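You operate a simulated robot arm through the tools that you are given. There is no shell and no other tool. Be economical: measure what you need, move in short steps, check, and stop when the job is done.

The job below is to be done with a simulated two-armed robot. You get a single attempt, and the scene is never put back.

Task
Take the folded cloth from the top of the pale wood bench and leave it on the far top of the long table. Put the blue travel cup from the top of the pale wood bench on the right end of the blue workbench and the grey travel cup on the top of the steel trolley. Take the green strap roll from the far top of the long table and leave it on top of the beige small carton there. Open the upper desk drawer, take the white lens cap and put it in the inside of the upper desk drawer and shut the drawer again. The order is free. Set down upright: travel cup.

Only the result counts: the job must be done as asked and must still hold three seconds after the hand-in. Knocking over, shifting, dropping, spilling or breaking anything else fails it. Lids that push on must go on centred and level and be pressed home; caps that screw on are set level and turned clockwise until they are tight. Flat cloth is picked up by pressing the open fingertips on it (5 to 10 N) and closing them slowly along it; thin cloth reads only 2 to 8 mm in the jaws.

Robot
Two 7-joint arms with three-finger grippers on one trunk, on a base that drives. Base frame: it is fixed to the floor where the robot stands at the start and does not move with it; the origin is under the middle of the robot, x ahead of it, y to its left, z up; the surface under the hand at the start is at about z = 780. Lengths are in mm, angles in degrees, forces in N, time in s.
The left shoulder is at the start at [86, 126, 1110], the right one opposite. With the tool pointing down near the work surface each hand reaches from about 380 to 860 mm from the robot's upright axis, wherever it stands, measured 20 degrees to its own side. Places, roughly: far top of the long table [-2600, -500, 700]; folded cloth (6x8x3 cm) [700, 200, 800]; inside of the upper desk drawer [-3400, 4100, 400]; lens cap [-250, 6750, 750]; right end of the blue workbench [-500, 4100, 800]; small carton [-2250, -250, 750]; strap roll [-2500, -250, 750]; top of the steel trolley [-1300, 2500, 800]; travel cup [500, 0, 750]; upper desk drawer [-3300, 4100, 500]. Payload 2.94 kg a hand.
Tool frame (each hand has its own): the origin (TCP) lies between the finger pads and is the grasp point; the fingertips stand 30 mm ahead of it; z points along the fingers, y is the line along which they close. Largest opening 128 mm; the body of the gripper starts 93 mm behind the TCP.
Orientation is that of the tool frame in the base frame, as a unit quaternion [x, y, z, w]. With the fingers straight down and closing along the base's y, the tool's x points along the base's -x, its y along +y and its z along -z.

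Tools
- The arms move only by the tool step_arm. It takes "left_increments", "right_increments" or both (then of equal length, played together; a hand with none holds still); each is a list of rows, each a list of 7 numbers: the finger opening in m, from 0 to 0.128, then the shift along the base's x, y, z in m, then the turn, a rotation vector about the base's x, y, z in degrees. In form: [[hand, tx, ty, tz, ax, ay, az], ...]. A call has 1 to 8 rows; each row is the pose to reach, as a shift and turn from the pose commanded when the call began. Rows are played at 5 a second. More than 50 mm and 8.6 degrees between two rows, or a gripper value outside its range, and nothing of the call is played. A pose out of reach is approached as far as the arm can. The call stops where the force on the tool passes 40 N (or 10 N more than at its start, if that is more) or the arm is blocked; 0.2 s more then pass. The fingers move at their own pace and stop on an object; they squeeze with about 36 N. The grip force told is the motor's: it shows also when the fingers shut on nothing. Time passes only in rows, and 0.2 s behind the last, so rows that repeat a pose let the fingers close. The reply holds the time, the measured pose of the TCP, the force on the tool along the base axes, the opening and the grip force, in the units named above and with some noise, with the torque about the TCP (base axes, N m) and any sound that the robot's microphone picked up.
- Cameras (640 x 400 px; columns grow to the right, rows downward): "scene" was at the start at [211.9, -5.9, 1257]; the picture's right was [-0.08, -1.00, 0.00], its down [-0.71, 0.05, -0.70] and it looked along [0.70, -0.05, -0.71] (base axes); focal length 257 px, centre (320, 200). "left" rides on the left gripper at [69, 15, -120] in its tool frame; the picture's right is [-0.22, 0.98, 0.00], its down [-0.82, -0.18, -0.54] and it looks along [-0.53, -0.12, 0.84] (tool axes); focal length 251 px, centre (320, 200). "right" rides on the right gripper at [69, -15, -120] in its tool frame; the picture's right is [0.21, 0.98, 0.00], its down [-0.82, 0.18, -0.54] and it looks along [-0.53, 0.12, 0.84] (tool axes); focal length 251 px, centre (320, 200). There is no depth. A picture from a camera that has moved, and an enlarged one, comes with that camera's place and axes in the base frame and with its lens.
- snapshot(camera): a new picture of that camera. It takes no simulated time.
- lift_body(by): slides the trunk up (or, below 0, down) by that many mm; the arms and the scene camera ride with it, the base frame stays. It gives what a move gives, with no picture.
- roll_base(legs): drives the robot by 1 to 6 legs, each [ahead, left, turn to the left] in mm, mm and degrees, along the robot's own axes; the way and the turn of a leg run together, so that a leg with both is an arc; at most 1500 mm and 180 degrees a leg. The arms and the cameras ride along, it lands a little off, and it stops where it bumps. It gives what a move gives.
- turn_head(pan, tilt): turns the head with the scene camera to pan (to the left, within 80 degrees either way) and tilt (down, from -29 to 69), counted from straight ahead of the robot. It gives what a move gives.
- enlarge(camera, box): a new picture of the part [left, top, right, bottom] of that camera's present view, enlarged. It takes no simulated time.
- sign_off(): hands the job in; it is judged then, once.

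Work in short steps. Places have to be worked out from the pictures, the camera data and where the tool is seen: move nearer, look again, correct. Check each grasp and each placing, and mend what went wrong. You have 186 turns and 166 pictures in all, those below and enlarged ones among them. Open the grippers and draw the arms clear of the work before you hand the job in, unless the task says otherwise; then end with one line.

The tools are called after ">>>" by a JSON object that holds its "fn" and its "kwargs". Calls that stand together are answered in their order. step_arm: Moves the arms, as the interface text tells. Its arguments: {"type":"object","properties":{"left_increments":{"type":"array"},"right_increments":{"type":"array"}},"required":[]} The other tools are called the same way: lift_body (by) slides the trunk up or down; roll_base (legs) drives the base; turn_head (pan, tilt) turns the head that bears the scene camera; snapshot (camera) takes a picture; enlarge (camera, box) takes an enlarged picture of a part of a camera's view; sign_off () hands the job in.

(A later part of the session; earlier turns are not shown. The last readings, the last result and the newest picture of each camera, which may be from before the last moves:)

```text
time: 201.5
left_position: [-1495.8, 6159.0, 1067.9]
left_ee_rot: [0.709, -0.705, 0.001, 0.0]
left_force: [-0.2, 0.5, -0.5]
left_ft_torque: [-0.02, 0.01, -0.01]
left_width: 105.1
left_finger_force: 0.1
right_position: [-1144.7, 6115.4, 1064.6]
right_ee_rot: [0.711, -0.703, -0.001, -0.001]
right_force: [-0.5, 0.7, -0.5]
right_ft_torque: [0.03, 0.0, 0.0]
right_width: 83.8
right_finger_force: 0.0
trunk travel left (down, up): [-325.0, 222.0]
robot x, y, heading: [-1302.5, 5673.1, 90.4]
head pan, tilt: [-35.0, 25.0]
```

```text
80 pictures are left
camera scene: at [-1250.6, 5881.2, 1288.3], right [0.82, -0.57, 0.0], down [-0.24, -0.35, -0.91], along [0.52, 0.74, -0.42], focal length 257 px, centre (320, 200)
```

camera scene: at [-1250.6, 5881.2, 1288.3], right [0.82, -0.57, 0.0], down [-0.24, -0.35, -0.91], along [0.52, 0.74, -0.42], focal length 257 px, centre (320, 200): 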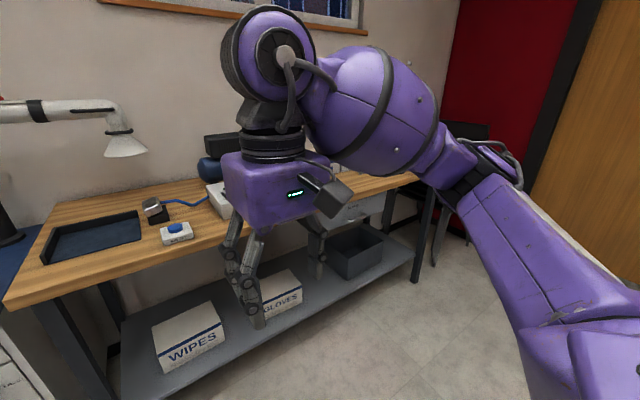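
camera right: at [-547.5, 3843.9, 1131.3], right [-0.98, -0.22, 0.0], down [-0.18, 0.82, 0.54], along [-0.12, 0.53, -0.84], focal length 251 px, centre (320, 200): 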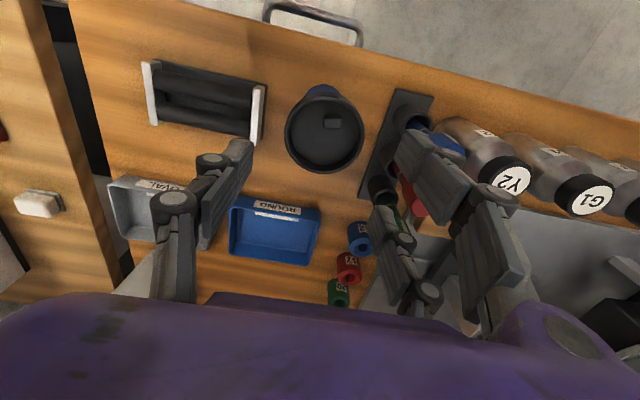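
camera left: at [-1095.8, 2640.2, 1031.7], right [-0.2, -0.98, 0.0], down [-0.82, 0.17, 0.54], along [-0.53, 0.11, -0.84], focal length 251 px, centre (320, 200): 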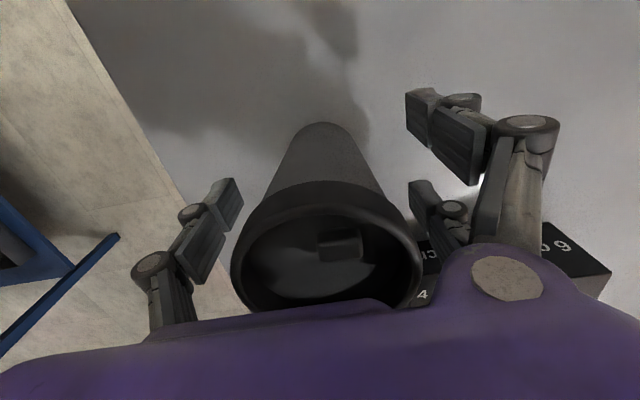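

The north bench's front edge is near y≈6700. I'm strafing right another metre to face the lens-cap area.

>>> {"fn": "roll_base", "kwargs": {"legs": [[0, -950, 0]]}}

>>> {"fn": "turn_head", "kwargs": {"pan": 0, "tilt": 30}}

>>> {"fn": "snapshot", "kwargs": {"camera": "scene"}}

```text
time: 210.1
left_position: [-551.4, 6163.5, 1066.8]
left_ee_rot: [0.707, -0.707, 0.0, 0.0]
left_force: [0.2, 0.7, -0.8]
left_ft_torque: [-0.02, 0.02, 0.03]
left_width: 104.7
left_finger_force: 0.1
right_position: [-200.7, 6117.3, 1064.6]
right_ee_rot: [0.71, -0.704, 0.0, -0.001]
right_force: [0.1, 0.2, 1.3]
right_ft_torque: [0.0, 0.01, -0.01]
right_width: 83.8
right_finger_force: 0.0
trunk travel left (down, up): [-325.0, 222.0]
robot x, y, heading: [-362.7, 5673.1, 89.8]
head pan, tilt: [-35.0, 25.0]
```

```text
time: 211.1
left_position: [-550.9, 6163.3, 1068.0]
left_ee_rot: [-0.707, 0.707, 0.0, -0.001]
left_force: [-0.4, -1.2, -0.1]
left_ft_torque: [-0.02, -0.02, 0.03]
left_width: 104.9
left_finger_force: 0.0
right_position: [-200.8, 6116.7, 1064.6]
right_ee_rot: [0.709, -0.706, 0.0, -0.001]
right_force: [0.8, 0.3, -0.3]
right_ft_torque: [0.03, 0.0, 0.01]
right_width: 84.0
right_finger_force: 0.1
trunk travel left (down, up): [-325.0, 222.0]
robot x, y, heading: [-362.4, 5677.7, 90.2]
head pan, tilt: [0.0, 30.0]
```

```text
79 pictures are left
camera scene: at [-360.0, 5897.9, 1280.3], right [1.0, 0.0, 0.0], down [0.0, -0.5, -0.87], along [0.0, 0.87, -0.5], focal length 257 px, centre (320, 200)
```

scene: 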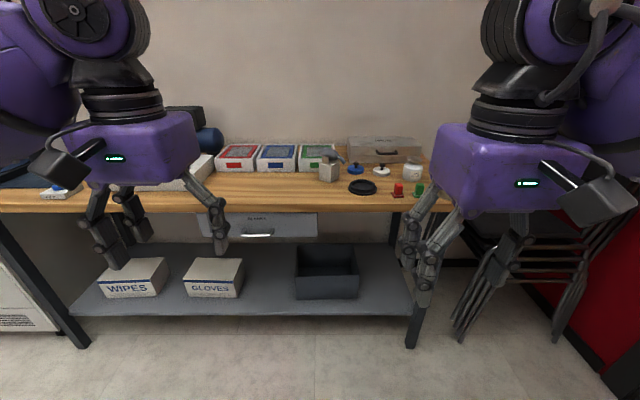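

Small caps are visible near px (355–385,168); enlarging to find the white lens cap.

>>> {"fn": "enlarge", "kwargs": {"camera": "scene", "box": [310, 130, 440, 215]}}

```text
4.71 times, centred on (375, 172) of scene
camera zoom: at [-360.0, 5897.9, 1280.3], right [1.0, 0.0, 0.0], down [0.0, -0.5, -0.87], along [0.0, 0.87, -0.5], focal length 1208 px, centre (61, 329)
```

zoom: 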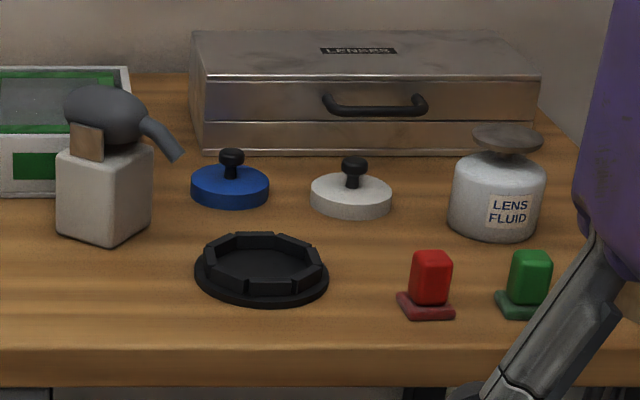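

The white cap (≈83 mm disc with a knob) is at about (-62,7045), with 40+ mm gaps to its neighbours. I'm rolling up to the bench.

>>> {"fn": "roll_base", "kwargs": {"legs": [[690, -160, 0]]}}

>>> {"fn": "turn_head", "kwargs": {"pan": -10, "tilt": 42}}

>>> {"fn": "snapshot", "kwargs": {"camera": "scene"}}

>>> {"fn": "snapshot", "kwargs": {"camera": "right"}}

```text
time: 215.0
left_position: [-397.8, 6860.8, 1067.2]
left_ee_rot: [0.707, -0.707, 0.001, 0.0]
left_force: [0.4, -0.2, 0.7]
left_ft_torque: [-0.02, -0.03, -0.03]
left_width: 104.9
left_finger_force: 0.0
right_position: [-45.7, 6815.1, 1063.8]
right_ee_rot: [0.709, -0.705, -0.002, -0.001]
right_force: [-0.1, 0.8, -0.6]
right_ft_torque: [-0.01, 0.01, 0.0]
right_width: 83.9
right_finger_force: 0.0
trunk travel left (down, up): [-325.0, 222.0]
robot x, y, heading: [-207.9, 6376.9, 90.0]
head pan, tilt: [0.0, 30.0]
```

```text
time: 215.8
left_position: [-397.2, 6861.2, 1067.2]
left_ee_rot: [-0.707, 0.707, 0.001, 0.0]
left_force: [-0.6, -0.3, 0.4]
left_ft_torque: [0.0, -0.03, 0.03]
left_width: 105.1
left_finger_force: 0.0
right_position: [-47.5, 6815.2, 1064.4]
right_ee_rot: [0.709, -0.705, -0.001, -0.001]
right_force: [-0.9, -0.4, 0.1]
right_ft_torque: [-0.01, -0.02, 0.03]
right_width: 84.0
right_finger_force: 0.1
trunk travel left (down, up): [-325.0, 222.0]
robot x, y, heading: [-208.5, 6378.7, 89.8]
head pan, tilt: [-10.0, 42.0]
```

```text
77 pictures are left
camera scene: at [-191.9, 6588.1, 1262.1], right [0.98, -0.17, 0.0], down [-0.12, -0.66, -0.74], along [0.13, 0.73, -0.67], focal length 257 px, centre (320, 200)
```

scene: 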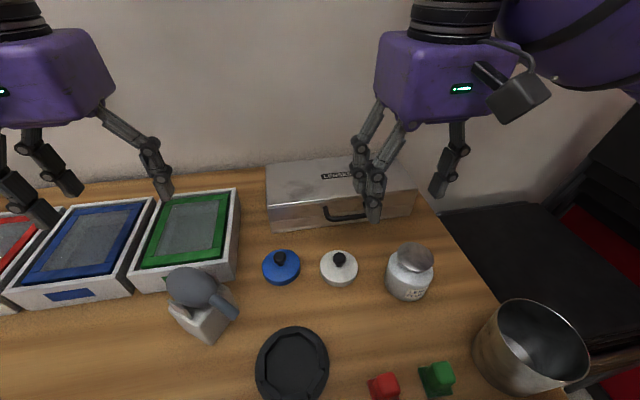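

```text
76 pictures are left
camera right: at [-32.5, 6747.4, 1184.4], right [-0.98, -0.22, 0.0], down [-0.19, 0.82, 0.54], along [-0.12, 0.53, -0.84], focal length 251 px, centre (320, 200)
```

right: 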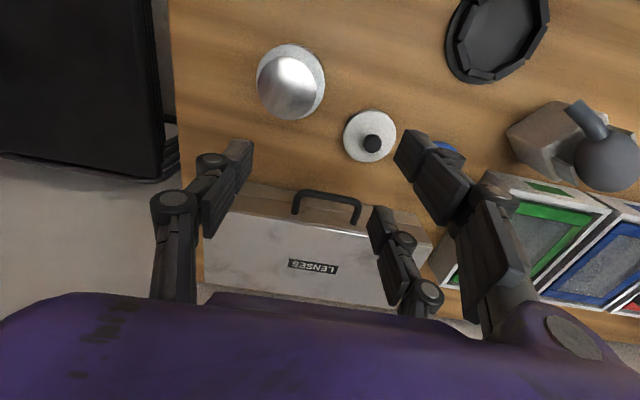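

Triangulation gives a cap top of z≈875 at (-115,6832), so this bench is higher (≈850). I'm moving the right hand above at 85 mm opening and checking.

>>> {"fn": "step_arm", "kwargs": {"right_increments": [[0.085, -0.04, 0.01, 0, 0, 0, 0], [0.085, -0.0675, 0.017, 0, 0, 0, 0], [0.085, -0.0675, 0.017, -0.04, 0, 0, 0], [0.085, -0.0675, 0.017, -0.08, 0, 0, 0], [0.085, -0.0675, 0.017, -0.08, 0, 0, 0]]}}

>>> {"fn": "snapshot", "kwargs": {"camera": "right"}}

>>> {"fn": "snapshot", "kwargs": {"camera": "scene"}}

```text
time: 217.0
left_position: [-397.2, 6861.6, 1067.5]
left_ee_rot: [0.707, -0.707, 0.0, 0.0]
left_force: [0.3, -0.1, 0.1]
left_ft_torque: [-0.02, -0.03, -0.03]
left_width: 105.0
left_finger_force: 0.1
right_position: [-114.1, 6831.0, 985.9]
right_ee_rot: [0.709, -0.705, -0.001, -0.001]
right_force: [-0.3, 0.4, -0.3]
right_ft_torque: [-0.01, 0.0, -0.01]
right_width: 85.1
right_finger_force: 0.0
trunk travel left (down, up): [-325.0, 222.0]
robot x, y, heading: [-211.4, 6377.5, 89.9]
head pan, tilt: [-10.0, 42.0]
```

```text
75 pictures are left
camera right: at [-99.8, 6763.3, 1105.6], right [-0.98, -0.22, 0.0], down [-0.19, 0.82, 0.54], along [-0.12, 0.53, -0.84], focal length 251 px, centre (320, 200)
```

right: 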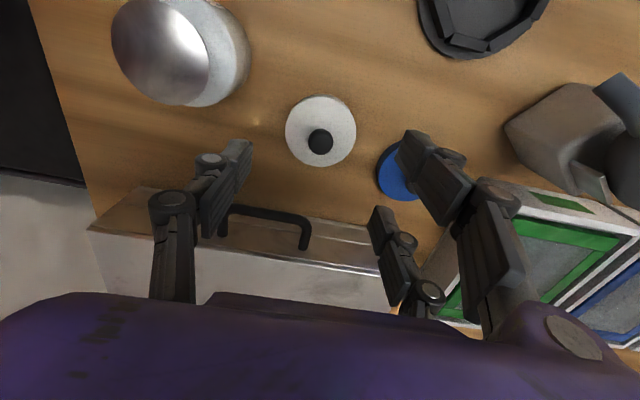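

```text
74 pictures are left
camera scene: at [-192.0, 6587.9, 1262.1], right [0.98, -0.17, 0.0], down [-0.12, -0.66, -0.74], along [0.13, 0.73, -0.67], focal length 257 px, centre (320, 200)
```

scene: 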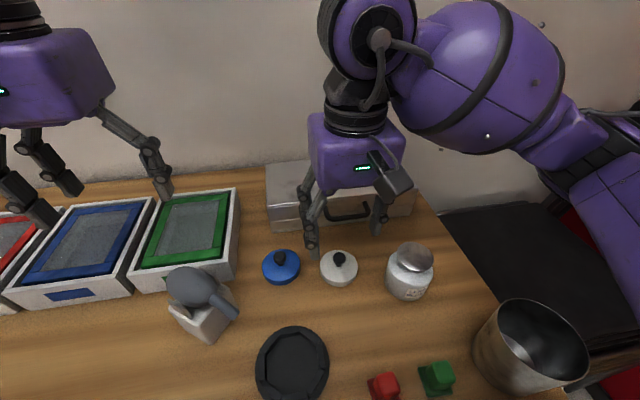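

The cap is centred within 2 mm. I'm descending to TCP 905 and checking from the side.

>>> {"fn": "step_arm", "kwargs": {"right_increments": [[0.085, -0.001, 0, -0.04, 0, 0, 0], [0.085, -0.001, 0, -0.065, 0, 0, 0], [0.085, -0.001, 0, -0.08, 0, 0, 0], [0.085, -0.001, 0, -0.08, 0, 0, 0]]}}

>>> {"fn": "snapshot", "kwargs": {"camera": "right"}}

>>> {"fn": "enlarge", "kwargs": {"camera": "scene", "box": [270, 180, 440, 310]}}

```text
time: 218.0
left_position: [-397.8, 6861.9, 1065.6]
left_ee_rot: [0.707, -0.707, 0.0, 0.0]
left_force: [-0.3, -0.4, -0.4]
left_ft_torque: [0.02, -0.02, -0.01]
left_width: 105.0
left_finger_force: 0.1
right_position: [-118.0, 6834.1, 905.2]
right_ee_rot: [0.709, -0.705, -0.001, 0.0]
right_force: [0.2, 0.1, -0.2]
right_ft_torque: [0.01, -0.02, 0.01]
right_width: 84.7
right_finger_force: 0.1
trunk travel left (down, up): [-325.0, 222.0]
robot x, y, heading: [-209.3, 6375.1, 90.0]
head pan, tilt: [-10.0, 42.0]
```

```text
73 pictures are left
camera right: at [-103.3, 6765.5, 1024.1], right [-0.98, -0.22, 0.0], down [-0.18, 0.82, 0.54], along [-0.12, 0.53, -0.84], focal length 251 px, centre (320, 200)
```

right: 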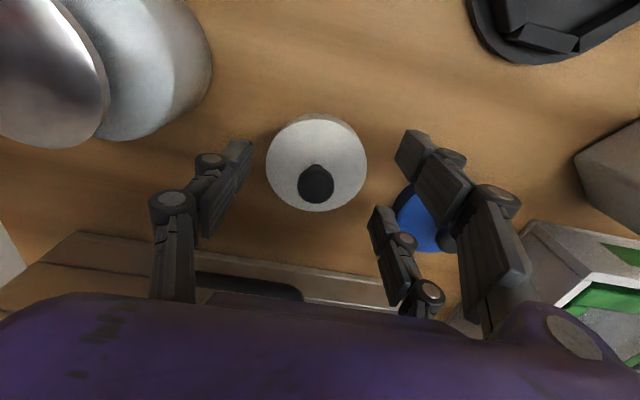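

```text
3.08 times, centred on (355, 245) of scene
camera zoom: at [-191.9, 6588.0, 1262.0], right [0.98, -0.17, 0.0], down [-0.12, -0.66, -0.74], along [0.13, 0.73, -0.67], focal length 790 px, centre (212, 62)
```

zoom: 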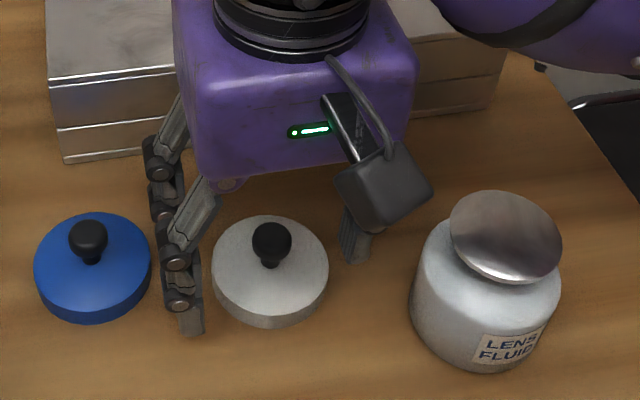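

Disc centre is about (-116,6829), so I'm nudging by (2,-5) mm and lowering slowly to just above the bench.

>>> {"fn": "step_arm", "kwargs": {"right_increments": [[0.085, 0.002, -0.005, 0, 0, 0, 0], [0.085, 0.002, -0.005, -0.004, 0, 0, 0], [0.085, 0.002, -0.005, -0.008, 0, 0, 0], [0.085, 0.002, -0.005, -0.008, 0, 0, 0]]}}

>>> {"fn": "enlarge", "kwargs": {"camera": "scene", "box": [290, 210, 400, 300]}}

```text
time: 219.0
left_position: [-397.3, 6862.4, 1066.6]
left_ee_rot: [-0.707, 0.707, -0.001, -0.002]
left_force: [-0.4, -0.1, 0.4]
left_ft_torque: [0.03, 0.01, 0.03]
left_width: 105.0
left_finger_force: 0.1
right_position: [-113.5, 6826.4, 897.4]
right_ee_rot: [0.709, -0.705, 0.0, -0.001]
right_force: [-0.2, 0.2, -0.2]
right_ft_torque: [-0.03, 0.02, -0.04]
right_width: 85.1
right_finger_force: 0.1
trunk travel left (down, up): [-325.0, 222.0]
robot x, y, heading: [-208.1, 6371.5, 90.0]
head pan, tilt: [-10.0, 42.0]
```

```text
4.44 times, centred on (345, 255) of scene
camera zoom: at [-191.9, 6588.1, 1262.0], right [0.98, -0.17, 0.0], down [-0.12, -0.66, -0.74], along [0.13, 0.73, -0.67], focal length 1141 px, centre (209, -44)
```

zoom: 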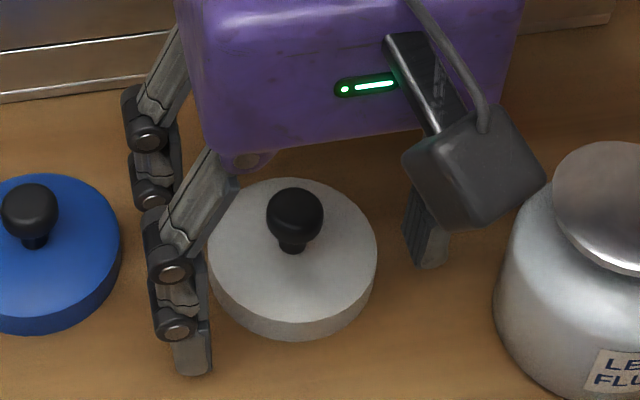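

No contact at 897. I'm continuing down in 3 mm steps to find the surface.

>>> {"fn": "step_arm", "kwargs": {"right_increments": [[0.085, 0, 0, -0.003, 0, 0, 0], [0.085, 0, 0, -0.006, 0, 0, 0], [0.085, 0, 0, -0.006, 0, 0, 0]]}}

>>> {"fn": "step_arm", "kwargs": {"right_increments": [[0.085, 0, 0, -0.003, 0, 0, 0], [0.085, 0, 0, -0.005, 0, 0, 0], [0.085, 0, 0, -0.005, 0, 0, 0]]}}

```text
time: 219.8
left_position: [-397.3, 6862.0, 1066.9]
left_ee_rot: [0.707, -0.707, 0.001, 0.0]
left_force: [-0.5, 0.0, -0.1]
left_ft_torque: [-0.02, 0.01, 0.03]
left_width: 105.0
left_finger_force: 0.0
right_position: [-113.6, 6827.8, 890.3]
right_ee_rot: [0.709, -0.705, -0.001, 0.0]
right_force: [-0.5, -0.1, 0.9]
right_ft_torque: [0.04, -0.01, -0.05]
right_width: 84.8
right_finger_force: 0.0
trunk travel left (down, up): [-325.0, 222.0]
robot x, y, heading: [-204.0, 6375.1, 89.9]
head pan, tilt: [-10.0, 42.0]
```

```text
time: 220.6
left_position: [-397.1, 6861.7, 1065.8]
left_ee_rot: [0.708, -0.707, 0.0, 0.001]
left_force: [-0.6, -0.3, 0.6]
left_ft_torque: [0.0, -0.04, 0.0]
left_width: 105.0
left_finger_force: 0.0
right_position: [-114.7, 6828.1, 885.8]
right_ee_rot: [0.709, -0.706, -0.001, 0.0]
right_force: [0.8, 0.9, 0.7]
right_ft_torque: [-0.01, 0.01, 0.03]
right_width: 84.7
right_finger_force: 0.1
trunk travel left (down, up): [-325.0, 222.0]
robot x, y, heading: [-207.4, 6375.0, 90.0]
head pan, tilt: [-10.0, 42.0]
```

Still free with the fingertips at 856. I'm checking the picture for the remaining gap.

>>> {"fn": "enlarge", "kwargs": {"camera": "scene", "box": [290, 210, 400, 300]}}

>>> {"fn": "snapshot", "kwargs": {"camera": "right"}}

```text
4.44 times, centred on (345, 255) of scene
camera zoom: at [-191.9, 6588.1, 1262.0], right [0.98, -0.17, 0.0], down [-0.12, -0.66, -0.74], along [0.13, 0.73, -0.67], focal length 1141 px, centre (209, -44)
```

zoom: 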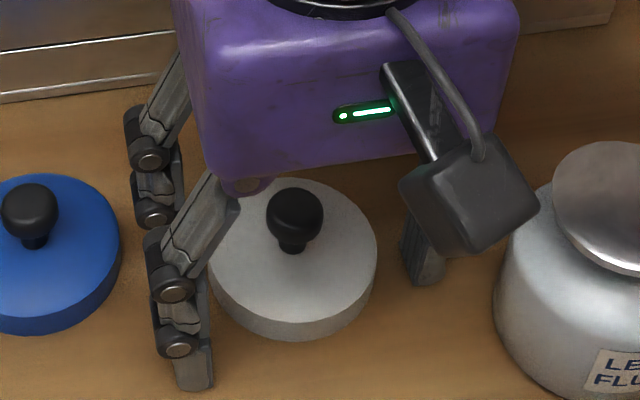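

```text
69 pictures are left
camera right: at [-99.1, 6759.6, 1006.1], right [-0.98, -0.22, 0.0], down [-0.19, 0.82, 0.54], along [-0.12, 0.53, -0.84], focal length 251 px, centre (320, 200)
```

right: 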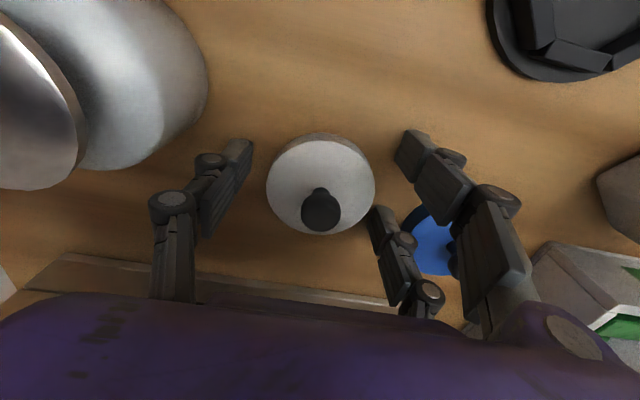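

The disc top lies about 8 mm below the TCP and the fingertips are near its bottom, which is a good grip height. Closing.

>>> {"fn": "step_arm", "kwargs": {"right_increments": [[0.075, 0, 0, 0, 0, 0, 0], [0.065, 0, 0, 0, 0, 0, 0], [0.05, 0, 0, 0, 0, 0, 0], [0.03, 0, 0, 0, 0, 0, 0], [0.03, 0, 0, 0, 0, 0, 0]]}}

>>> {"fn": "snapshot", "kwargs": {"camera": "right"}}

```text
time: 221.8
left_position: [-398.8, 6860.8, 1068.0]
left_ee_rot: [-0.707, 0.707, 0.0, 0.0]
left_force: [0.0, 0.5, 0.8]
left_ft_torque: [0.0, -0.02, 0.02]
left_width: 105.1
left_finger_force: 0.0
right_position: [-115.0, 6828.3, 887.9]
right_ee_rot: [0.709, -0.705, -0.003, -0.002]
right_force: [-2.2, 5.3, 33.0]
right_ft_torque: [-0.37, 0.58, -0.01]
right_width: 64.2
right_finger_force: 36.2
trunk travel left (down, up): [-325.0, 222.0]
robot x, y, heading: [-207.7, 6377.0, 90.0]
head pan, tilt: [-10.0, 42.0]
```

```text
68 pictures are left
camera right: at [-99.8, 6758.9, 1007.8], right [-0.98, -0.22, 0.0], down [-0.18, 0.82, 0.55], along [-0.12, 0.53, -0.84], focal length 251 px, centre (320, 200)
```

right: 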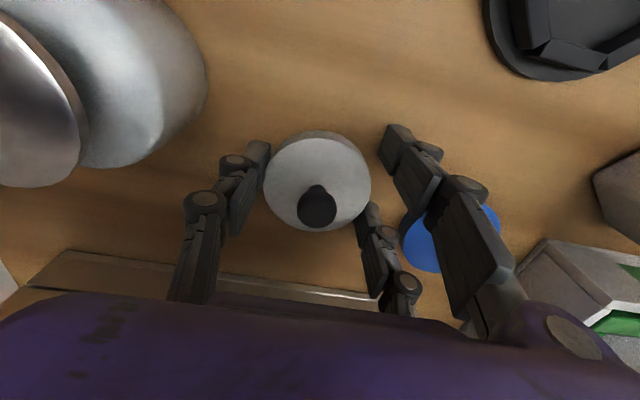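

Gripped at 64 mm. I'm lifting straight up.

>>> {"fn": "step_arm", "kwargs": {"right_increments": [[0.03, 0, 0, 0.01, 0, 0, 0], [0.03, 0, 0, 0.04, 0, 0, 0], [0.03, 0, 0, 0.08, 0, 0, 0], [0.03, 0, 0, 0.125, 0, 0, 0], [0.03, 0, 0, 0.17, 0, 0, 0], [0.03, 0.03, -0.03, 0.18, 0, 0, 0], [0.03, 0.055, -0.06, 0.18, 0, 0, 0]]}}

>>> {"fn": "snapshot", "kwargs": {"camera": "right"}}

>>> {"fn": "snapshot", "kwargs": {"camera": "scene"}}

```text
time: 223.4
left_position: [-397.3, 6861.3, 1067.5]
left_ee_rot: [0.707, -0.707, -0.001, 0.001]
left_force: [-0.2, -0.2, 0.7]
left_ft_torque: [0.01, -0.02, -0.02]
left_width: 105.1
left_finger_force: 0.1
right_position: [-56.9, 6770.5, 1065.9]
right_ee_rot: [0.709, -0.705, -0.001, -0.001]
right_force: [1.0, -0.6, -0.3]
right_ft_torque: [0.02, 0.02, 0.04]
right_width: 64.2
right_finger_force: 36.1
trunk travel left (down, up): [-325.0, 222.0]
robot x, y, heading: [-206.1, 6371.4, 90.2]
head pan, tilt: [-10.0, 42.0]
```

```text
67 pictures are left
camera right: at [-41.9, 6702.4, 1185.2], right [-0.98, -0.22, 0.0], down [-0.18, 0.82, 0.54], along [-0.12, 0.53, -0.84], focal length 251 px, centre (320, 200)
```

right: 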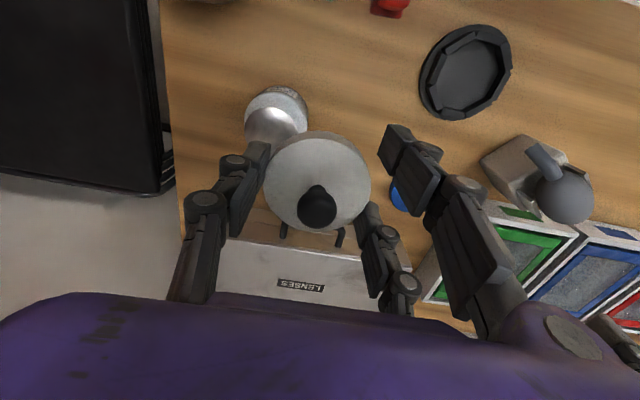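

```text
66 pictures are left
camera scene: at [-191.3, 6587.2, 1262.1], right [0.98, -0.17, 0.0], down [-0.12, -0.66, -0.74], along [0.13, 0.73, -0.67], focal length 257 px, centre (320, 200)
```

scene: 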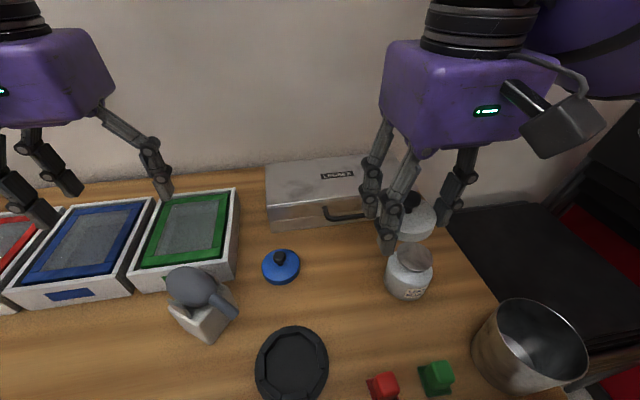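

The cap is secure. I'm returning: back off, strafe west, then turn to face the desk on the west wall.

>>> {"fn": "roll_base", "kwargs": {"legs": [[-690, 0, 0], [0, 1150, 0], [0, 1080, 0], [0, 0, 90]]}}

>>> {"fn": "turn_head", "kwargs": {"pan": 40, "tilt": 20}}

>>> {"fn": "snapshot", "kwargs": {"camera": "scene"}}

```text
time: 250.2
left_position: [-2915.3, 5514.2, 1066.8]
left_ee_rot: [1.0, -0.008, 0.001, 0.0]
left_force: [-0.1, 0.8, 0.1]
left_ft_torque: [0.0, 0.03, 0.0]
left_width: 105.0
left_finger_force: 0.0
right_position: [-2819.1, 5852.5, 1064.6]
right_ee_rot: [1.0, -0.005, -0.001, 0.0]
right_force: [-0.1, -0.2, -0.6]
right_ft_torque: [0.0, -0.02, 0.0]
right_width: 64.0
right_finger_force: 36.3
trunk travel left (down, up): [-325.0, 222.0]
robot x, y, heading: [-2423.3, 5696.5, 179.3]
head pan, tilt: [-10.0, 42.0]
```

```text
time: 251.4
left_position: [-2914.2, 5514.8, 1068.1]
left_ee_rot: [1.0, -0.008, 0.001, 0.0]
left_force: [0.0, 0.4, -0.2]
left_ft_torque: [0.01, 0.03, 0.02]
left_width: 105.3
left_finger_force: 0.0
right_position: [-2819.2, 5852.5, 1065.6]
right_ee_rot: [1.0, -0.005, -0.002, -0.001]
right_force: [-0.1, 0.9, 0.2]
right_ft_torque: [0.02, 0.0, 0.0]
right_width: 64.0
right_finger_force: 35.8
trunk travel left (down, up): [-325.0, 222.0]
robot x, y, heading: [-2428.6, 5694.3, 178.7]
head pan, tilt: [40.0, 20.0]
```

```text
65 pictures are left
camera scene: at [-2626.8, 5639.4, 1296.3], right [-0.63, 0.78, 0.0], down [0.27, 0.22, -0.94], along [-0.73, -0.59, -0.34], focal length 257 px, centre (320, 200)
```

scene: 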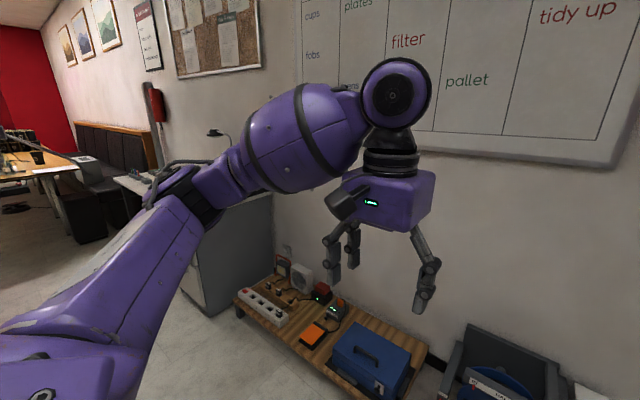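

The way south along the wall is clear. I'm strafing left to face the drawers.

>>> {"fn": "roll_base", "kwargs": {"legs": [[0, 750, 1], [0, 700, 0]]}}

>>> {"fn": "turn_head", "kwargs": {"pan": 0, "tilt": 30}}

>>> {"fn": "snapshot", "kwargs": {"camera": "scene"}}

```text
time: 264.6
left_position: [-2905.7, 4051.6, 1065.6]
left_ee_rot: [1.0, 0.001, 0.001, -0.001]
left_force: [1.2, 0.6, -0.6]
left_ft_torque: [-0.02, -0.02, 0.0]
left_width: 104.8
left_finger_force: 0.0
right_position: [-2816.9, 4392.4, 1063.6]
right_ee_rot: [1.0, 0.003, -0.002, 0.0]
right_force: [0.0, 0.9, 0.6]
right_ft_torque: [-0.02, -0.01, 0.01]
right_width: 63.8
right_finger_force: 36.1
trunk travel left (down, up): [-325.0, 222.0]
robot x, y, heading: [-2419.9, 4242.1, -180.0]
head pan, tilt: [40.0, 20.0]
```

```text
time: 265.7
left_position: [-2906.5, 4052.9, 1066.3]
left_ee_rot: [1.0, 0.001, 0.001, 0.0]
left_force: [-0.4, 0.3, 0.3]
left_ft_torque: [0.02, 0.0, 0.0]
left_width: 105.0
left_finger_force: 0.1
right_position: [-2816.0, 4393.8, 1065.8]
right_ee_rot: [1.0, 0.003, -0.001, 0.0]
right_force: [-0.3, -0.2, 0.4]
right_ft_torque: [0.0, 0.0, 0.03]
right_width: 64.0
right_finger_force: 36.0
trunk travel left (down, up): [-325.0, 222.0]
robot x, y, heading: [-2418.7, 4247.4, -180.1]
head pan, tilt: [0.0, 30.0]
```

```text
64 pictures are left
camera scene: at [-2640.0, 4242.5, 1280.3], right [0.0, 1.0, 0.0], down [0.5, 0.0, -0.87], along [-0.87, 0.0, -0.5], focal length 257 px, centre (320, 200)
```

scene: 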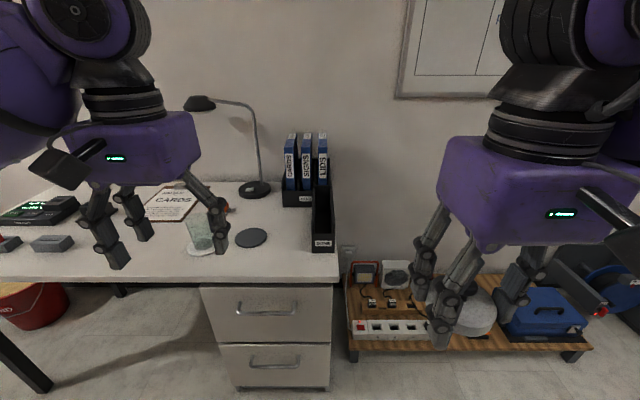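

The upper drawer is ahead: front ≈x -3140, horizontal bar handle around y≈4085, z≈620. I'm lowering the trunk so a horizontal grasp is comfortable, then looking again.

>>> {"fn": "lift_body", "kwargs": {"by": -280}}

>>> {"fn": "snapshot", "kwargs": {"camera": "scene"}}

>>> {"fn": "snapshot", "kwargs": {"camera": "left"}}

```text
time: 268.5
left_position: [-2906.0, 4052.4, 788.2]
left_ee_rot: [1.0, 0.001, 0.001, 0.001]
left_force: [0.5, 0.5, 0.4]
left_ft_torque: [0.01, -0.02, 0.02]
left_width: 104.9
left_finger_force: 0.1
right_position: [-2817.1, 4393.9, 785.5]
right_ee_rot: [1.0, 0.004, 0.0, 0.0]
right_force: [-0.5, 0.5, 0.6]
right_ft_torque: [-0.01, -0.05, -0.03]
right_width: 63.8
right_finger_force: 35.6
trunk travel left (down, up): [-45.0, 502.0]
robot x, y, heading: [-2420.5, 4242.3, -180.2]
head pan, tilt: [0.0, 30.0]
```

```text
63 pictures are left
camera scene: at [-2734.5, 4242.5, 977.7], right [0.0, 1.0, 0.0], down [0.5, 0.0, -0.87], along [-0.87, 0.0, -0.5], focal length 257 px, centre (320, 200)
```

scene: 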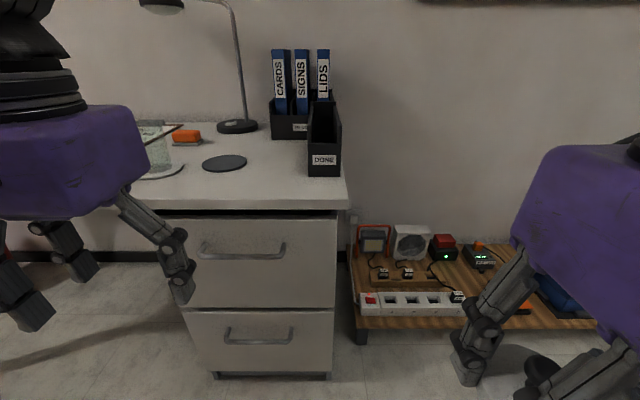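

```text
62 pictures are left
camera left: at [-2837.5, 4036.9, 907.5], right [-0.21, -0.98, 0.0], down [-0.82, 0.18, 0.54], along [-0.53, 0.11, -0.84], focal length 251 px, centre (320, 200)
```

left: 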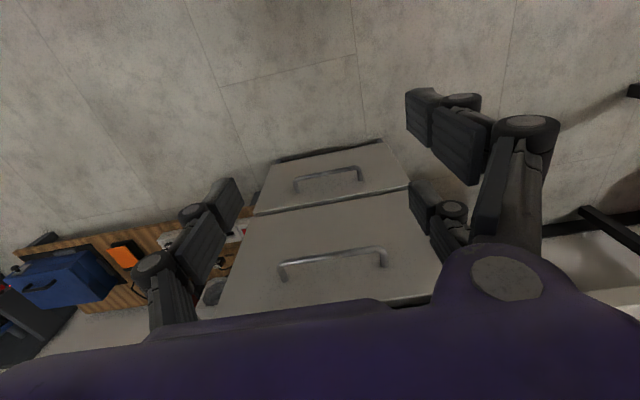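

Stereo from the two heights gives the handle bar at about (-3148, 4080, 614). I'm enlarging to see the bar's thickness and gap.

>>> {"fn": "enlarge", "kwargs": {"camera": "scene", "box": [170, 200, 350, 320]}}

>>> {"fn": "enlarge", "kwargs": {"camera": "left", "box": [230, 130, 430, 310]}}

```text
3.33 times, centred on (260, 260) of scene
camera zoom: at [-2734.5, 4242.5, 977.7], right [0.0, 1.0, 0.0], down [0.5, 0.0, -0.87], along [-0.87, 0.0, -0.5], focal length 856 px, centre (520, 0)
```

zoom: 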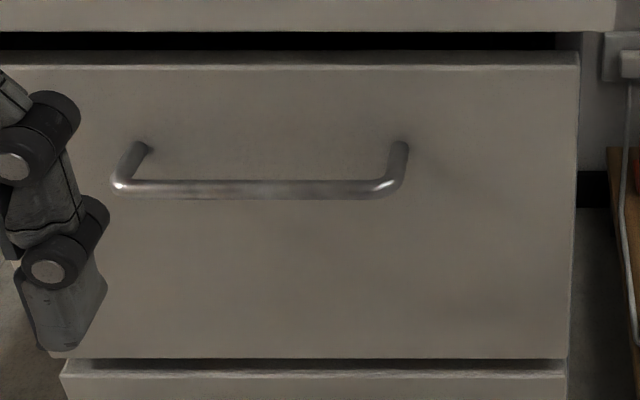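

```text
2.22 times, centred on (330, 220) of left
camera zoom: at [-2837.5, 4036.9, 907.5], right [-0.21, -0.98, 0.0], down [-0.82, 0.18, 0.54], along [-0.53, 0.11, -0.84], focal length 559 px, centre (298, 156)
```

zoom: 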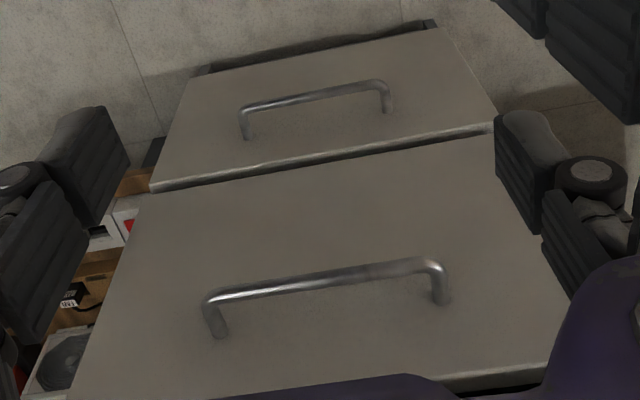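

Refined: bar at (-3143, 4080, 605), about 11 mm thick with a 32 mm gap behind. I'll back up 100 mm for elbow room, then swing the left hand to point at the drawer with the fingers closing vertically.

>>> {"fn": "roll_base", "kwargs": {"legs": [[-100, 0, 0]]}}

>>> {"fn": "step_arm", "kwargs": {"left_increments": [[0.07, -0.015, 0.002, -0.01, 4.9, 4.9, 4.9], [0.07, -0.03, 0.004, -0.02, 9.8, 9.8, 9.8], [0.07, -0.045, 0.006, -0.03, 14.7, 14.7, 14.7], [0.07, -0.06, 0.008, -0.04, 19.6, 19.6, 19.6], [0.07, -0.075, 0.01, -0.05, 24.5, 24.5, 24.5], [0.07, -0.09, 0.012, -0.06, 29.4, 29.4, 29.4], [0.07, -0.105, 0.014, -0.075, 34.3, 34.3, 34.3], [0.07, -0.105, 0.014, -0.075, 34.3, 34.3, 34.3]]}}

>>> {"fn": "snapshot", "kwargs": {"camera": "scene"}}

```text
time: 269.7
left_position: [-2807.2, 4053.3, 787.5]
left_ee_rot: [1.0, 0.0, 0.0, 0.0]
left_force: [0.5, -0.4, 0.4]
left_ft_torque: [-0.01, -0.01, -0.01]
left_width: 104.8
left_finger_force: 0.0
right_position: [-2716.6, 4393.0, 784.7]
right_ee_rot: [1.0, 0.002, -0.001, -0.001]
right_force: [0.3, 0.0, -0.8]
right_ft_torque: [0.01, 0.03, -0.01]
right_width: 63.8
right_finger_force: 36.0
trunk travel left (down, up): [-45.0, 502.0]
robot x, y, heading: [-2322.9, 4245.9, 180.1]
head pan, tilt: [0.0, 30.0]
```

```text
time: 271.5
left_position: [-2920.1, 4061.5, 712.8]
left_ee_rot: [0.87, 0.286, -0.287, -0.279]
left_force: [0.4, -0.4, -0.4]
left_ft_torque: [-0.01, -0.02, 0.0]
left_width: 69.9
left_finger_force: 0.0
left hand out of reach, approached as far as the arm can: row 7, 8
right_position: [-2718.0, 4395.0, 785.7]
right_ee_rot: [1.0, 0.003, -0.001, 0.0]
right_force: [0.0, 0.2, -0.2]
right_ft_torque: [0.02, 0.06, 0.02]
right_width: 63.9
right_finger_force: 35.8
trunk travel left (down, up): [-45.0, 502.0]
robot x, y, heading: [-2321.0, 4246.7, 180.0]
head pan, tilt: [0.0, 30.0]
```

```text
59 pictures are left
camera scene: at [-2635.3, 4243.3, 977.7], right [0.0, 1.0, 0.0], down [0.5, 0.0, -0.87], along [-0.87, 0.0, -0.5], focal length 257 px, centre (320, 200)
```

scene: 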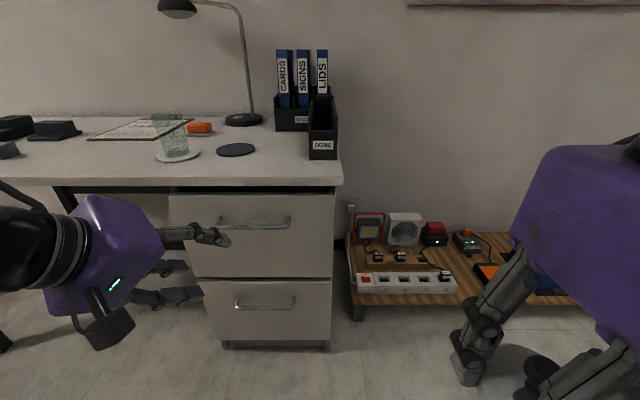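

That pose is at the edge of reach. I'm extending the arm forward and continuing the turn to see whether it frees up.

>>> {"fn": "step_arm", "kwargs": {"left_increments": [[0.07, -0.04, 0.002, -0.01, 0, 0, 0], [0.07, -0.08, 0.004, -0.03, 0, 0, 0], [0.07, -0.1, 0.01, -0.05, 4.5, 4.5, 4.5], [0.07, -0.1, 0.012, -0.07, 9, 9, 9], [0.07, -0.1, 0.015, -0.09, 13.5, 13.5, 13.5], [0.07, -0.1, 0.019, -0.108, 18, 18, 18]]}}

>>> {"fn": "snapshot", "kwargs": {"camera": "scene"}}

```text
time: 272.9
left_position: [-3037.4, 4100.0, 653.0]
left_ee_rot: [0.712, 0.408, -0.409, -0.398]
left_force: [4.6, -4.3, -16.3]
left_ft_torque: [0.43, 1.48, -0.21]
left_width: 70.2
left_finger_force: 0.6
left hand out of reach, approached as far as the arm can: row 5, 6
right_position: [-2717.6, 4392.5, 783.4]
right_ee_rot: [1.0, 0.003, 0.0, 0.0]
right_force: [0.2, -0.3, 0.1]
right_ft_torque: [-0.02, 0.04, 0.02]
right_width: 63.6
right_finger_force: 36.1
trunk travel left (down, up): [-45.0, 502.0]
robot x, y, heading: [-2320.0, 4243.7, 179.9]
head pan, tilt: [0.0, 30.0]
```

```text
58 pictures are left
camera scene: at [-2636.0, 4243.2, 977.2], right [0.0, 1.0, 0.0], down [0.5, 0.0, -0.87], along [-0.87, 0.0, -0.5], focal length 257 px, centre (320, 200)
```

scene: 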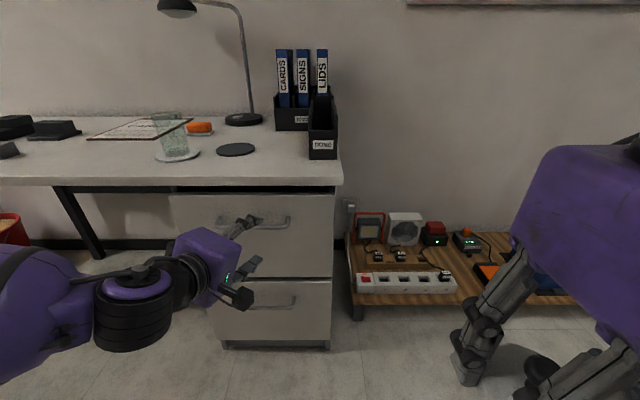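

The reading shows a 16 N force; I'm checking whether it's a real contact with a still row and the left view.

>>> {"fn": "step_arm", "kwargs": {"left_increments": [[0.07, 0.02, 0, 0, 0, 0, 0], [0.07, 0.02, 0, 0, 0, 0, 0]]}}

>>> {"fn": "snapshot", "kwargs": {"camera": "left"}}

```text
time: 273.5
left_position: [-3022.9, 4102.5, 666.2]
left_ee_rot: [0.708, 0.409, -0.409, -0.405]
left_force: [0.7, -0.6, 0.1]
left_ft_torque: [0.02, -0.03, 0.02]
left_width: 69.9
left_finger_force: 0.1
left hand out of reach, approached as far as the arm can: row 1, 2
right_position: [-2717.0, 4393.7, 785.0]
right_ee_rot: [1.0, 0.002, -0.001, 0.0]
right_force: [-0.7, 1.2, -0.8]
right_ft_torque: [-0.01, -0.04, 0.01]
right_width: 63.8
right_finger_force: 35.8
trunk travel left (down, up): [-45.0, 502.0]
robot x, y, heading: [-2322.5, 4243.1, 180.2]
head pan, tilt: [0.0, 30.0]
```

```text
57 pictures are left
camera left: at [-2887.9, 4130.9, 675.2], right [0.17, -0.52, -0.83], down [0.18, -0.82, 0.55], along [-0.97, -0.24, -0.05], focal length 251 px, centre (320, 200)
```

left: 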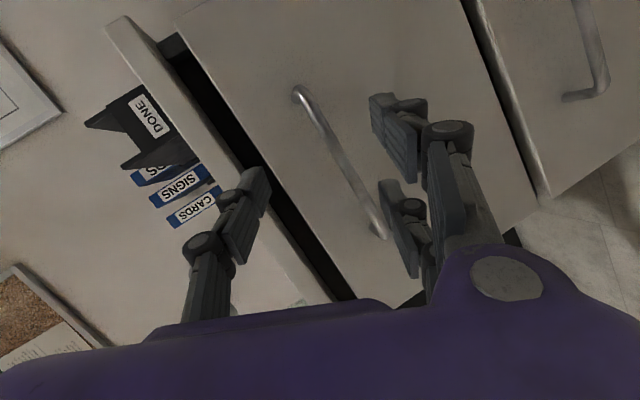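

The contact is gone. I'll relax the orientation: the hand pitched 60° forward with the closing axis in the vertical plane, which still suits the bar. Testing reach.

>>> {"fn": "step_arm", "kwargs": {"left_increments": [[0.07, -0.01, 0, 0.02, 3, -3.15, 5.2], [0.07, -0.02, 0, 0.035, 6, -6.3, 10.4], [0.07, -0.035, 0, 0.035, 9, -9.45, 15.6], [0.07, -0.05, 0, 0.035, 12, -12.6, 20.8], [0.07, -0.05, 0, 0.035, 12, -12.6, 20.8]]}}

>>> {"fn": "snapshot", "kwargs": {"camera": "scene"}}

>>> {"fn": "snapshot", "kwargs": {"camera": "left"}}

```text
time: 274.7
left_position: [-3074.2, 4101.9, 699.0]
left_ee_rot: [0.612, 0.614, -0.353, -0.353]
left_force: [0.2, -0.4, 0.6]
left_ft_torque: [0.03, 0.0, 0.01]
left_width: 70.3
left_finger_force: 0.1
right_position: [-2717.7, 4394.4, 785.3]
right_ee_rot: [1.0, 0.003, 0.0, -0.001]
right_force: [0.5, 0.4, -0.3]
right_ft_torque: [-0.01, -0.03, 0.03]
right_width: 63.6
right_finger_force: 35.6
trunk travel left (down, up): [-45.0, 502.0]
robot x, y, heading: [-2320.3, 4240.1, 180.0]
head pan, tilt: [0.0, 30.0]
```

```text
56 pictures are left
camera scene: at [-2635.3, 4242.9, 977.7], right [0.0, 1.0, 0.0], down [0.5, 0.0, -0.87], along [-0.87, 0.0, -0.5], focal length 257 px, centre (320, 200)
```

scene: 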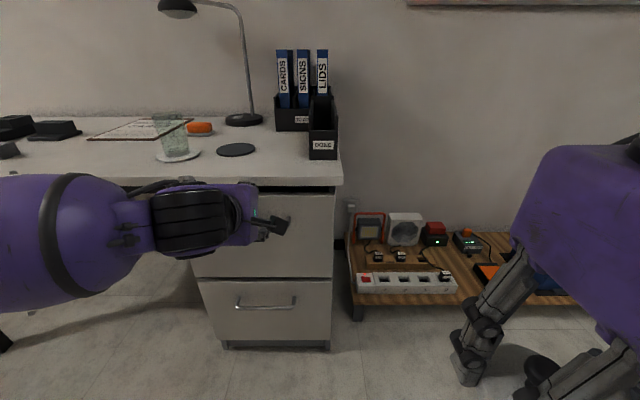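

```text
55 pictures are left
camera left: at [-2962.4, 4171.5, 746.3], right [0.49, -0.21, -0.85], down [0.38, -0.82, 0.43], along [-0.79, -0.53, -0.32], focal length 251 px, centre (320, 200)
```

left: 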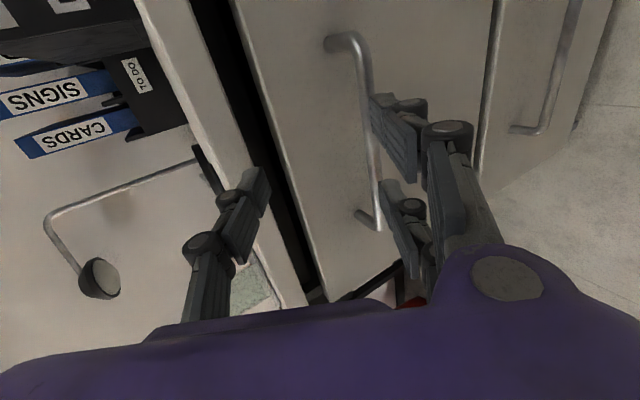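

Reached exactly: the hand is pitched 60° forward with the closing axis in the vertical plane. I'm moving to a pre-grasp point 60 mm short of the bar along the finger direction and re-measuring.

>>> {"fn": "step_arm", "kwargs": {"left_increments": [[0.05, 0.014, -0.01, -0.02, 0, 0, 0], [0.05, 0.014, -0.022, -0.046, 0, 0, 0], [0.05, 0.014, -0.022, -0.046, 0, 0, 0]]}}

>>> {"fn": "snapshot", "kwargs": {"camera": "left"}}

>>> {"fn": "enlarge", "kwargs": {"camera": "scene", "box": [190, 170, 340, 290]}}

```text
time: 275.5
left_position: [-3082.3, 4079.3, 677.1]
left_ee_rot: [0.619, 0.611, -0.35, -0.347]
left_force: [-0.2, 0.7, 0.4]
left_ft_torque: [0.0, -0.04, 0.01]
left_width: 50.0
left_finger_force: 0.0
left hand out of reach, approached as far as the arm can: row 1, 2, 3
right_position: [-2716.2, 4395.0, 784.9]
right_ee_rot: [1.0, 0.003, -0.001, 0.0]
right_force: [-0.2, 0.4, 0.1]
right_ft_torque: [0.07, 0.01, 0.05]
right_width: 63.6
right_finger_force: 35.9
trunk travel left (down, up): [-45.0, 502.0]
robot x, y, heading: [-2320.1, 4240.9, 180.1]
head pan, tilt: [0.0, 30.0]
```

```text
54 pictures are left
camera left: at [-2971.2, 4148.1, 725.7], right [0.5, -0.23, -0.84], down [0.37, -0.82, 0.44], along [-0.79, -0.53, -0.33], focal length 251 px, centre (320, 200)
```

left: 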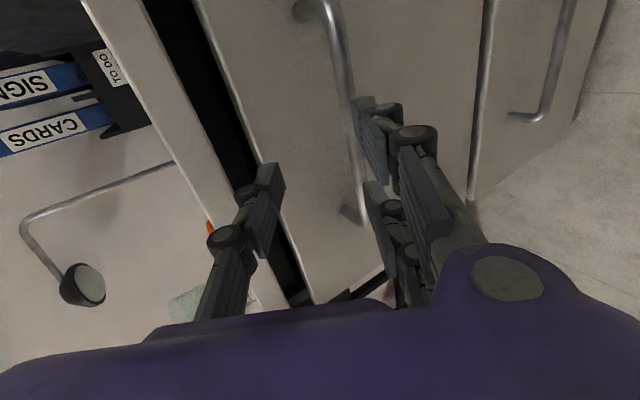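

```text
3.33 times, centred on (265, 230) of scene
camera zoom: at [-2635.4, 4243.0, 977.7], right [0.0, 1.0, 0.0], down [0.5, 0.0, -0.87], along [-0.87, 0.0, -0.5], focal length 856 px, centre (503, 100)
```

zoom: 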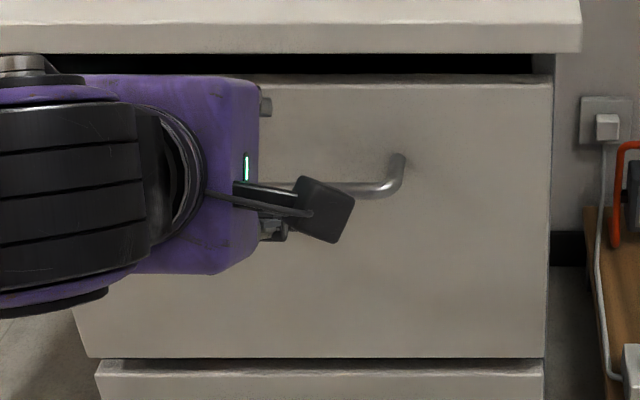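

The arm is too folded here; backing the base 110 mm will let it extend. Then I'll re-approach the same pre-grasp point.

>>> {"fn": "roll_base", "kwargs": {"legs": [[-110, 0, 0]]}}

>>> {"fn": "step_arm", "kwargs": {"left_increments": [[0.05, -0.04, 0, 0, 0, 0, 0], [0.05, -0.08, 0, -0.01, 0, 0, 0], [0.05, -0.1, 0, -0.02, 0, 0, 0], [0.05, -0.1, 0, -0.02, 0, 0, 0]]}}

```text
time: 276.7
left_position: [-2970.8, 4077.5, 678.3]
left_ee_rot: [0.618, 0.612, -0.352, -0.346]
left_force: [-0.6, -0.6, 0.2]
left_ft_torque: [-0.04, -0.01, 0.0]
left_width: 50.1
left_finger_force: 0.1
right_position: [-2606.8, 4391.4, 784.8]
right_ee_rot: [1.0, 0.004, -0.001, 0.0]
right_force: [1.0, -0.3, -1.5]
right_ft_torque: [-0.02, 0.0, 0.05]
right_width: 63.7
right_finger_force: 36.5
trunk travel left (down, up): [-45.0, 502.0]
robot x, y, heading: [-2207.5, 4240.1, -179.8]
head pan, tilt: [0.0, 30.0]
```

```text
time: 277.7
left_position: [-3072.2, 4075.6, 654.7]
left_ee_rot: [0.617, 0.612, -0.352, -0.347]
left_force: [0.7, 0.0, 0.4]
left_ft_torque: [0.01, 0.04, -0.01]
left_width: 50.1
left_finger_force: 0.1
right_position: [-2607.1, 4391.7, 784.4]
right_ee_rot: [1.0, 0.004, 0.0, -0.001]
right_force: [0.4, 0.4, -1.1]
right_ft_torque: [-0.01, 0.01, 0.0]
right_width: 63.9
right_finger_force: 35.8
trunk travel left (down, up): [-45.0, 502.0]
robot x, y, heading: [-2212.9, 4243.5, -179.8]
head pan, tilt: [0.0, 30.0]
```

Reached now. I'm viewing from both cameras to place the bar relative to the fingers.

>>> {"fn": "snapshot", "kwargs": {"camera": "left"}}

>>> {"fn": "enlarge", "kwargs": {"camera": "scene", "box": [190, 150, 340, 270]}}

```text
52 pictures are left
camera left: at [-2961.6, 4144.5, 703.0], right [0.5, -0.23, -0.84], down [0.37, -0.82, 0.44], along [-0.78, -0.53, -0.33], focal length 251 px, centre (320, 200)
```

left: 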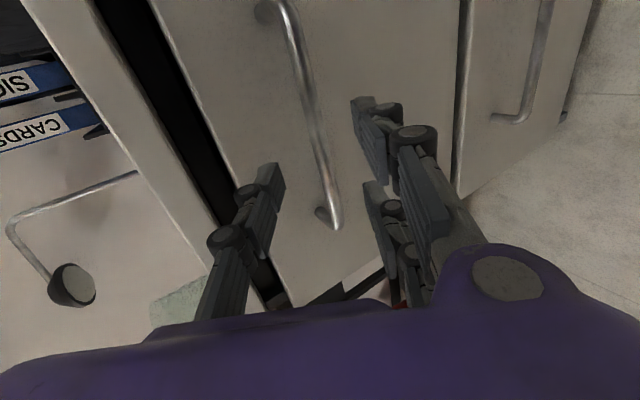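

```text
3.33 times, centred on (265, 210) of scene
camera zoom: at [-2524.6, 4241.9, 977.7], right [0.0, 1.0, 0.0], down [0.5, 0.0, -0.87], along [-0.87, 0.0, -0.5], focal length 856 px, centre (503, 167)
```

zoom: 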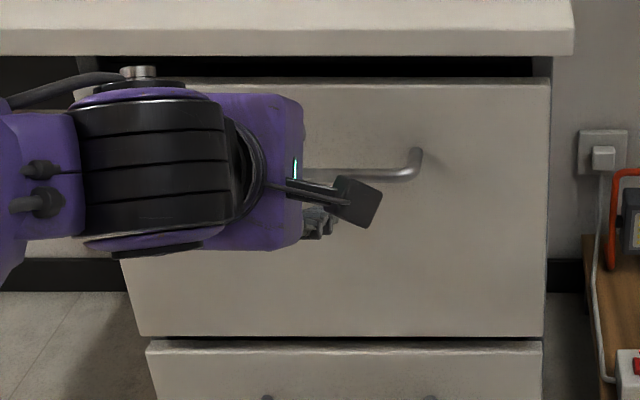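

Combining views, the bar is at (-3112, 4090, 633), about 46 mm straight ahead of the TCP and centred between the fingers. I'm advancing 26 mm along the finger direction in small steps.

>>> {"fn": "step_arm", "kwargs": {"left_increments": [[0.05, -0.007, 0.003, -0.004, 0, 0, 0], [0.05, -0.014, 0.006, -0.008, 0, 0, 0], [0.05, -0.0225, 0.008, -0.013, 0, 0, 0], [0.05, -0.0225, 0.008, -0.013, 0, 0, 0]]}}

>>> {"fn": "snapshot", "kwargs": {"camera": "left"}}

```text
time: 278.7
left_position: [-3093.3, 4083.0, 643.5]
left_ee_rot: [0.618, 0.611, -0.352, -0.348]
left_force: [0.3, 0.1, 0.1]
left_ft_torque: [0.01, -0.02, -0.02]
left_width: 50.0
left_finger_force: 0.1
right_position: [-2606.4, 4391.8, 785.4]
right_ee_rot: [1.0, 0.005, 0.0, 0.0]
right_force: [0.1, -0.2, 0.0]
right_ft_torque: [0.01, 0.01, -0.02]
right_width: 64.0
right_finger_force: 36.1
trunk travel left (down, up): [-45.0, 502.0]
robot x, y, heading: [-2212.3, 4243.3, -179.6]
head pan, tilt: [0.0, 30.0]
```

```text
50 pictures are left
camera left: at [-2982.4, 4152.0, 691.5], right [0.5, -0.23, -0.84], down [0.37, -0.82, 0.44], along [-0.78, -0.53, -0.33], focal length 251 px, centre (320, 200)
```

left: 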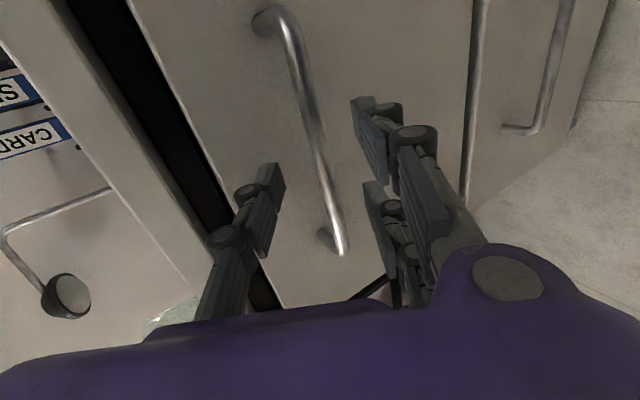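

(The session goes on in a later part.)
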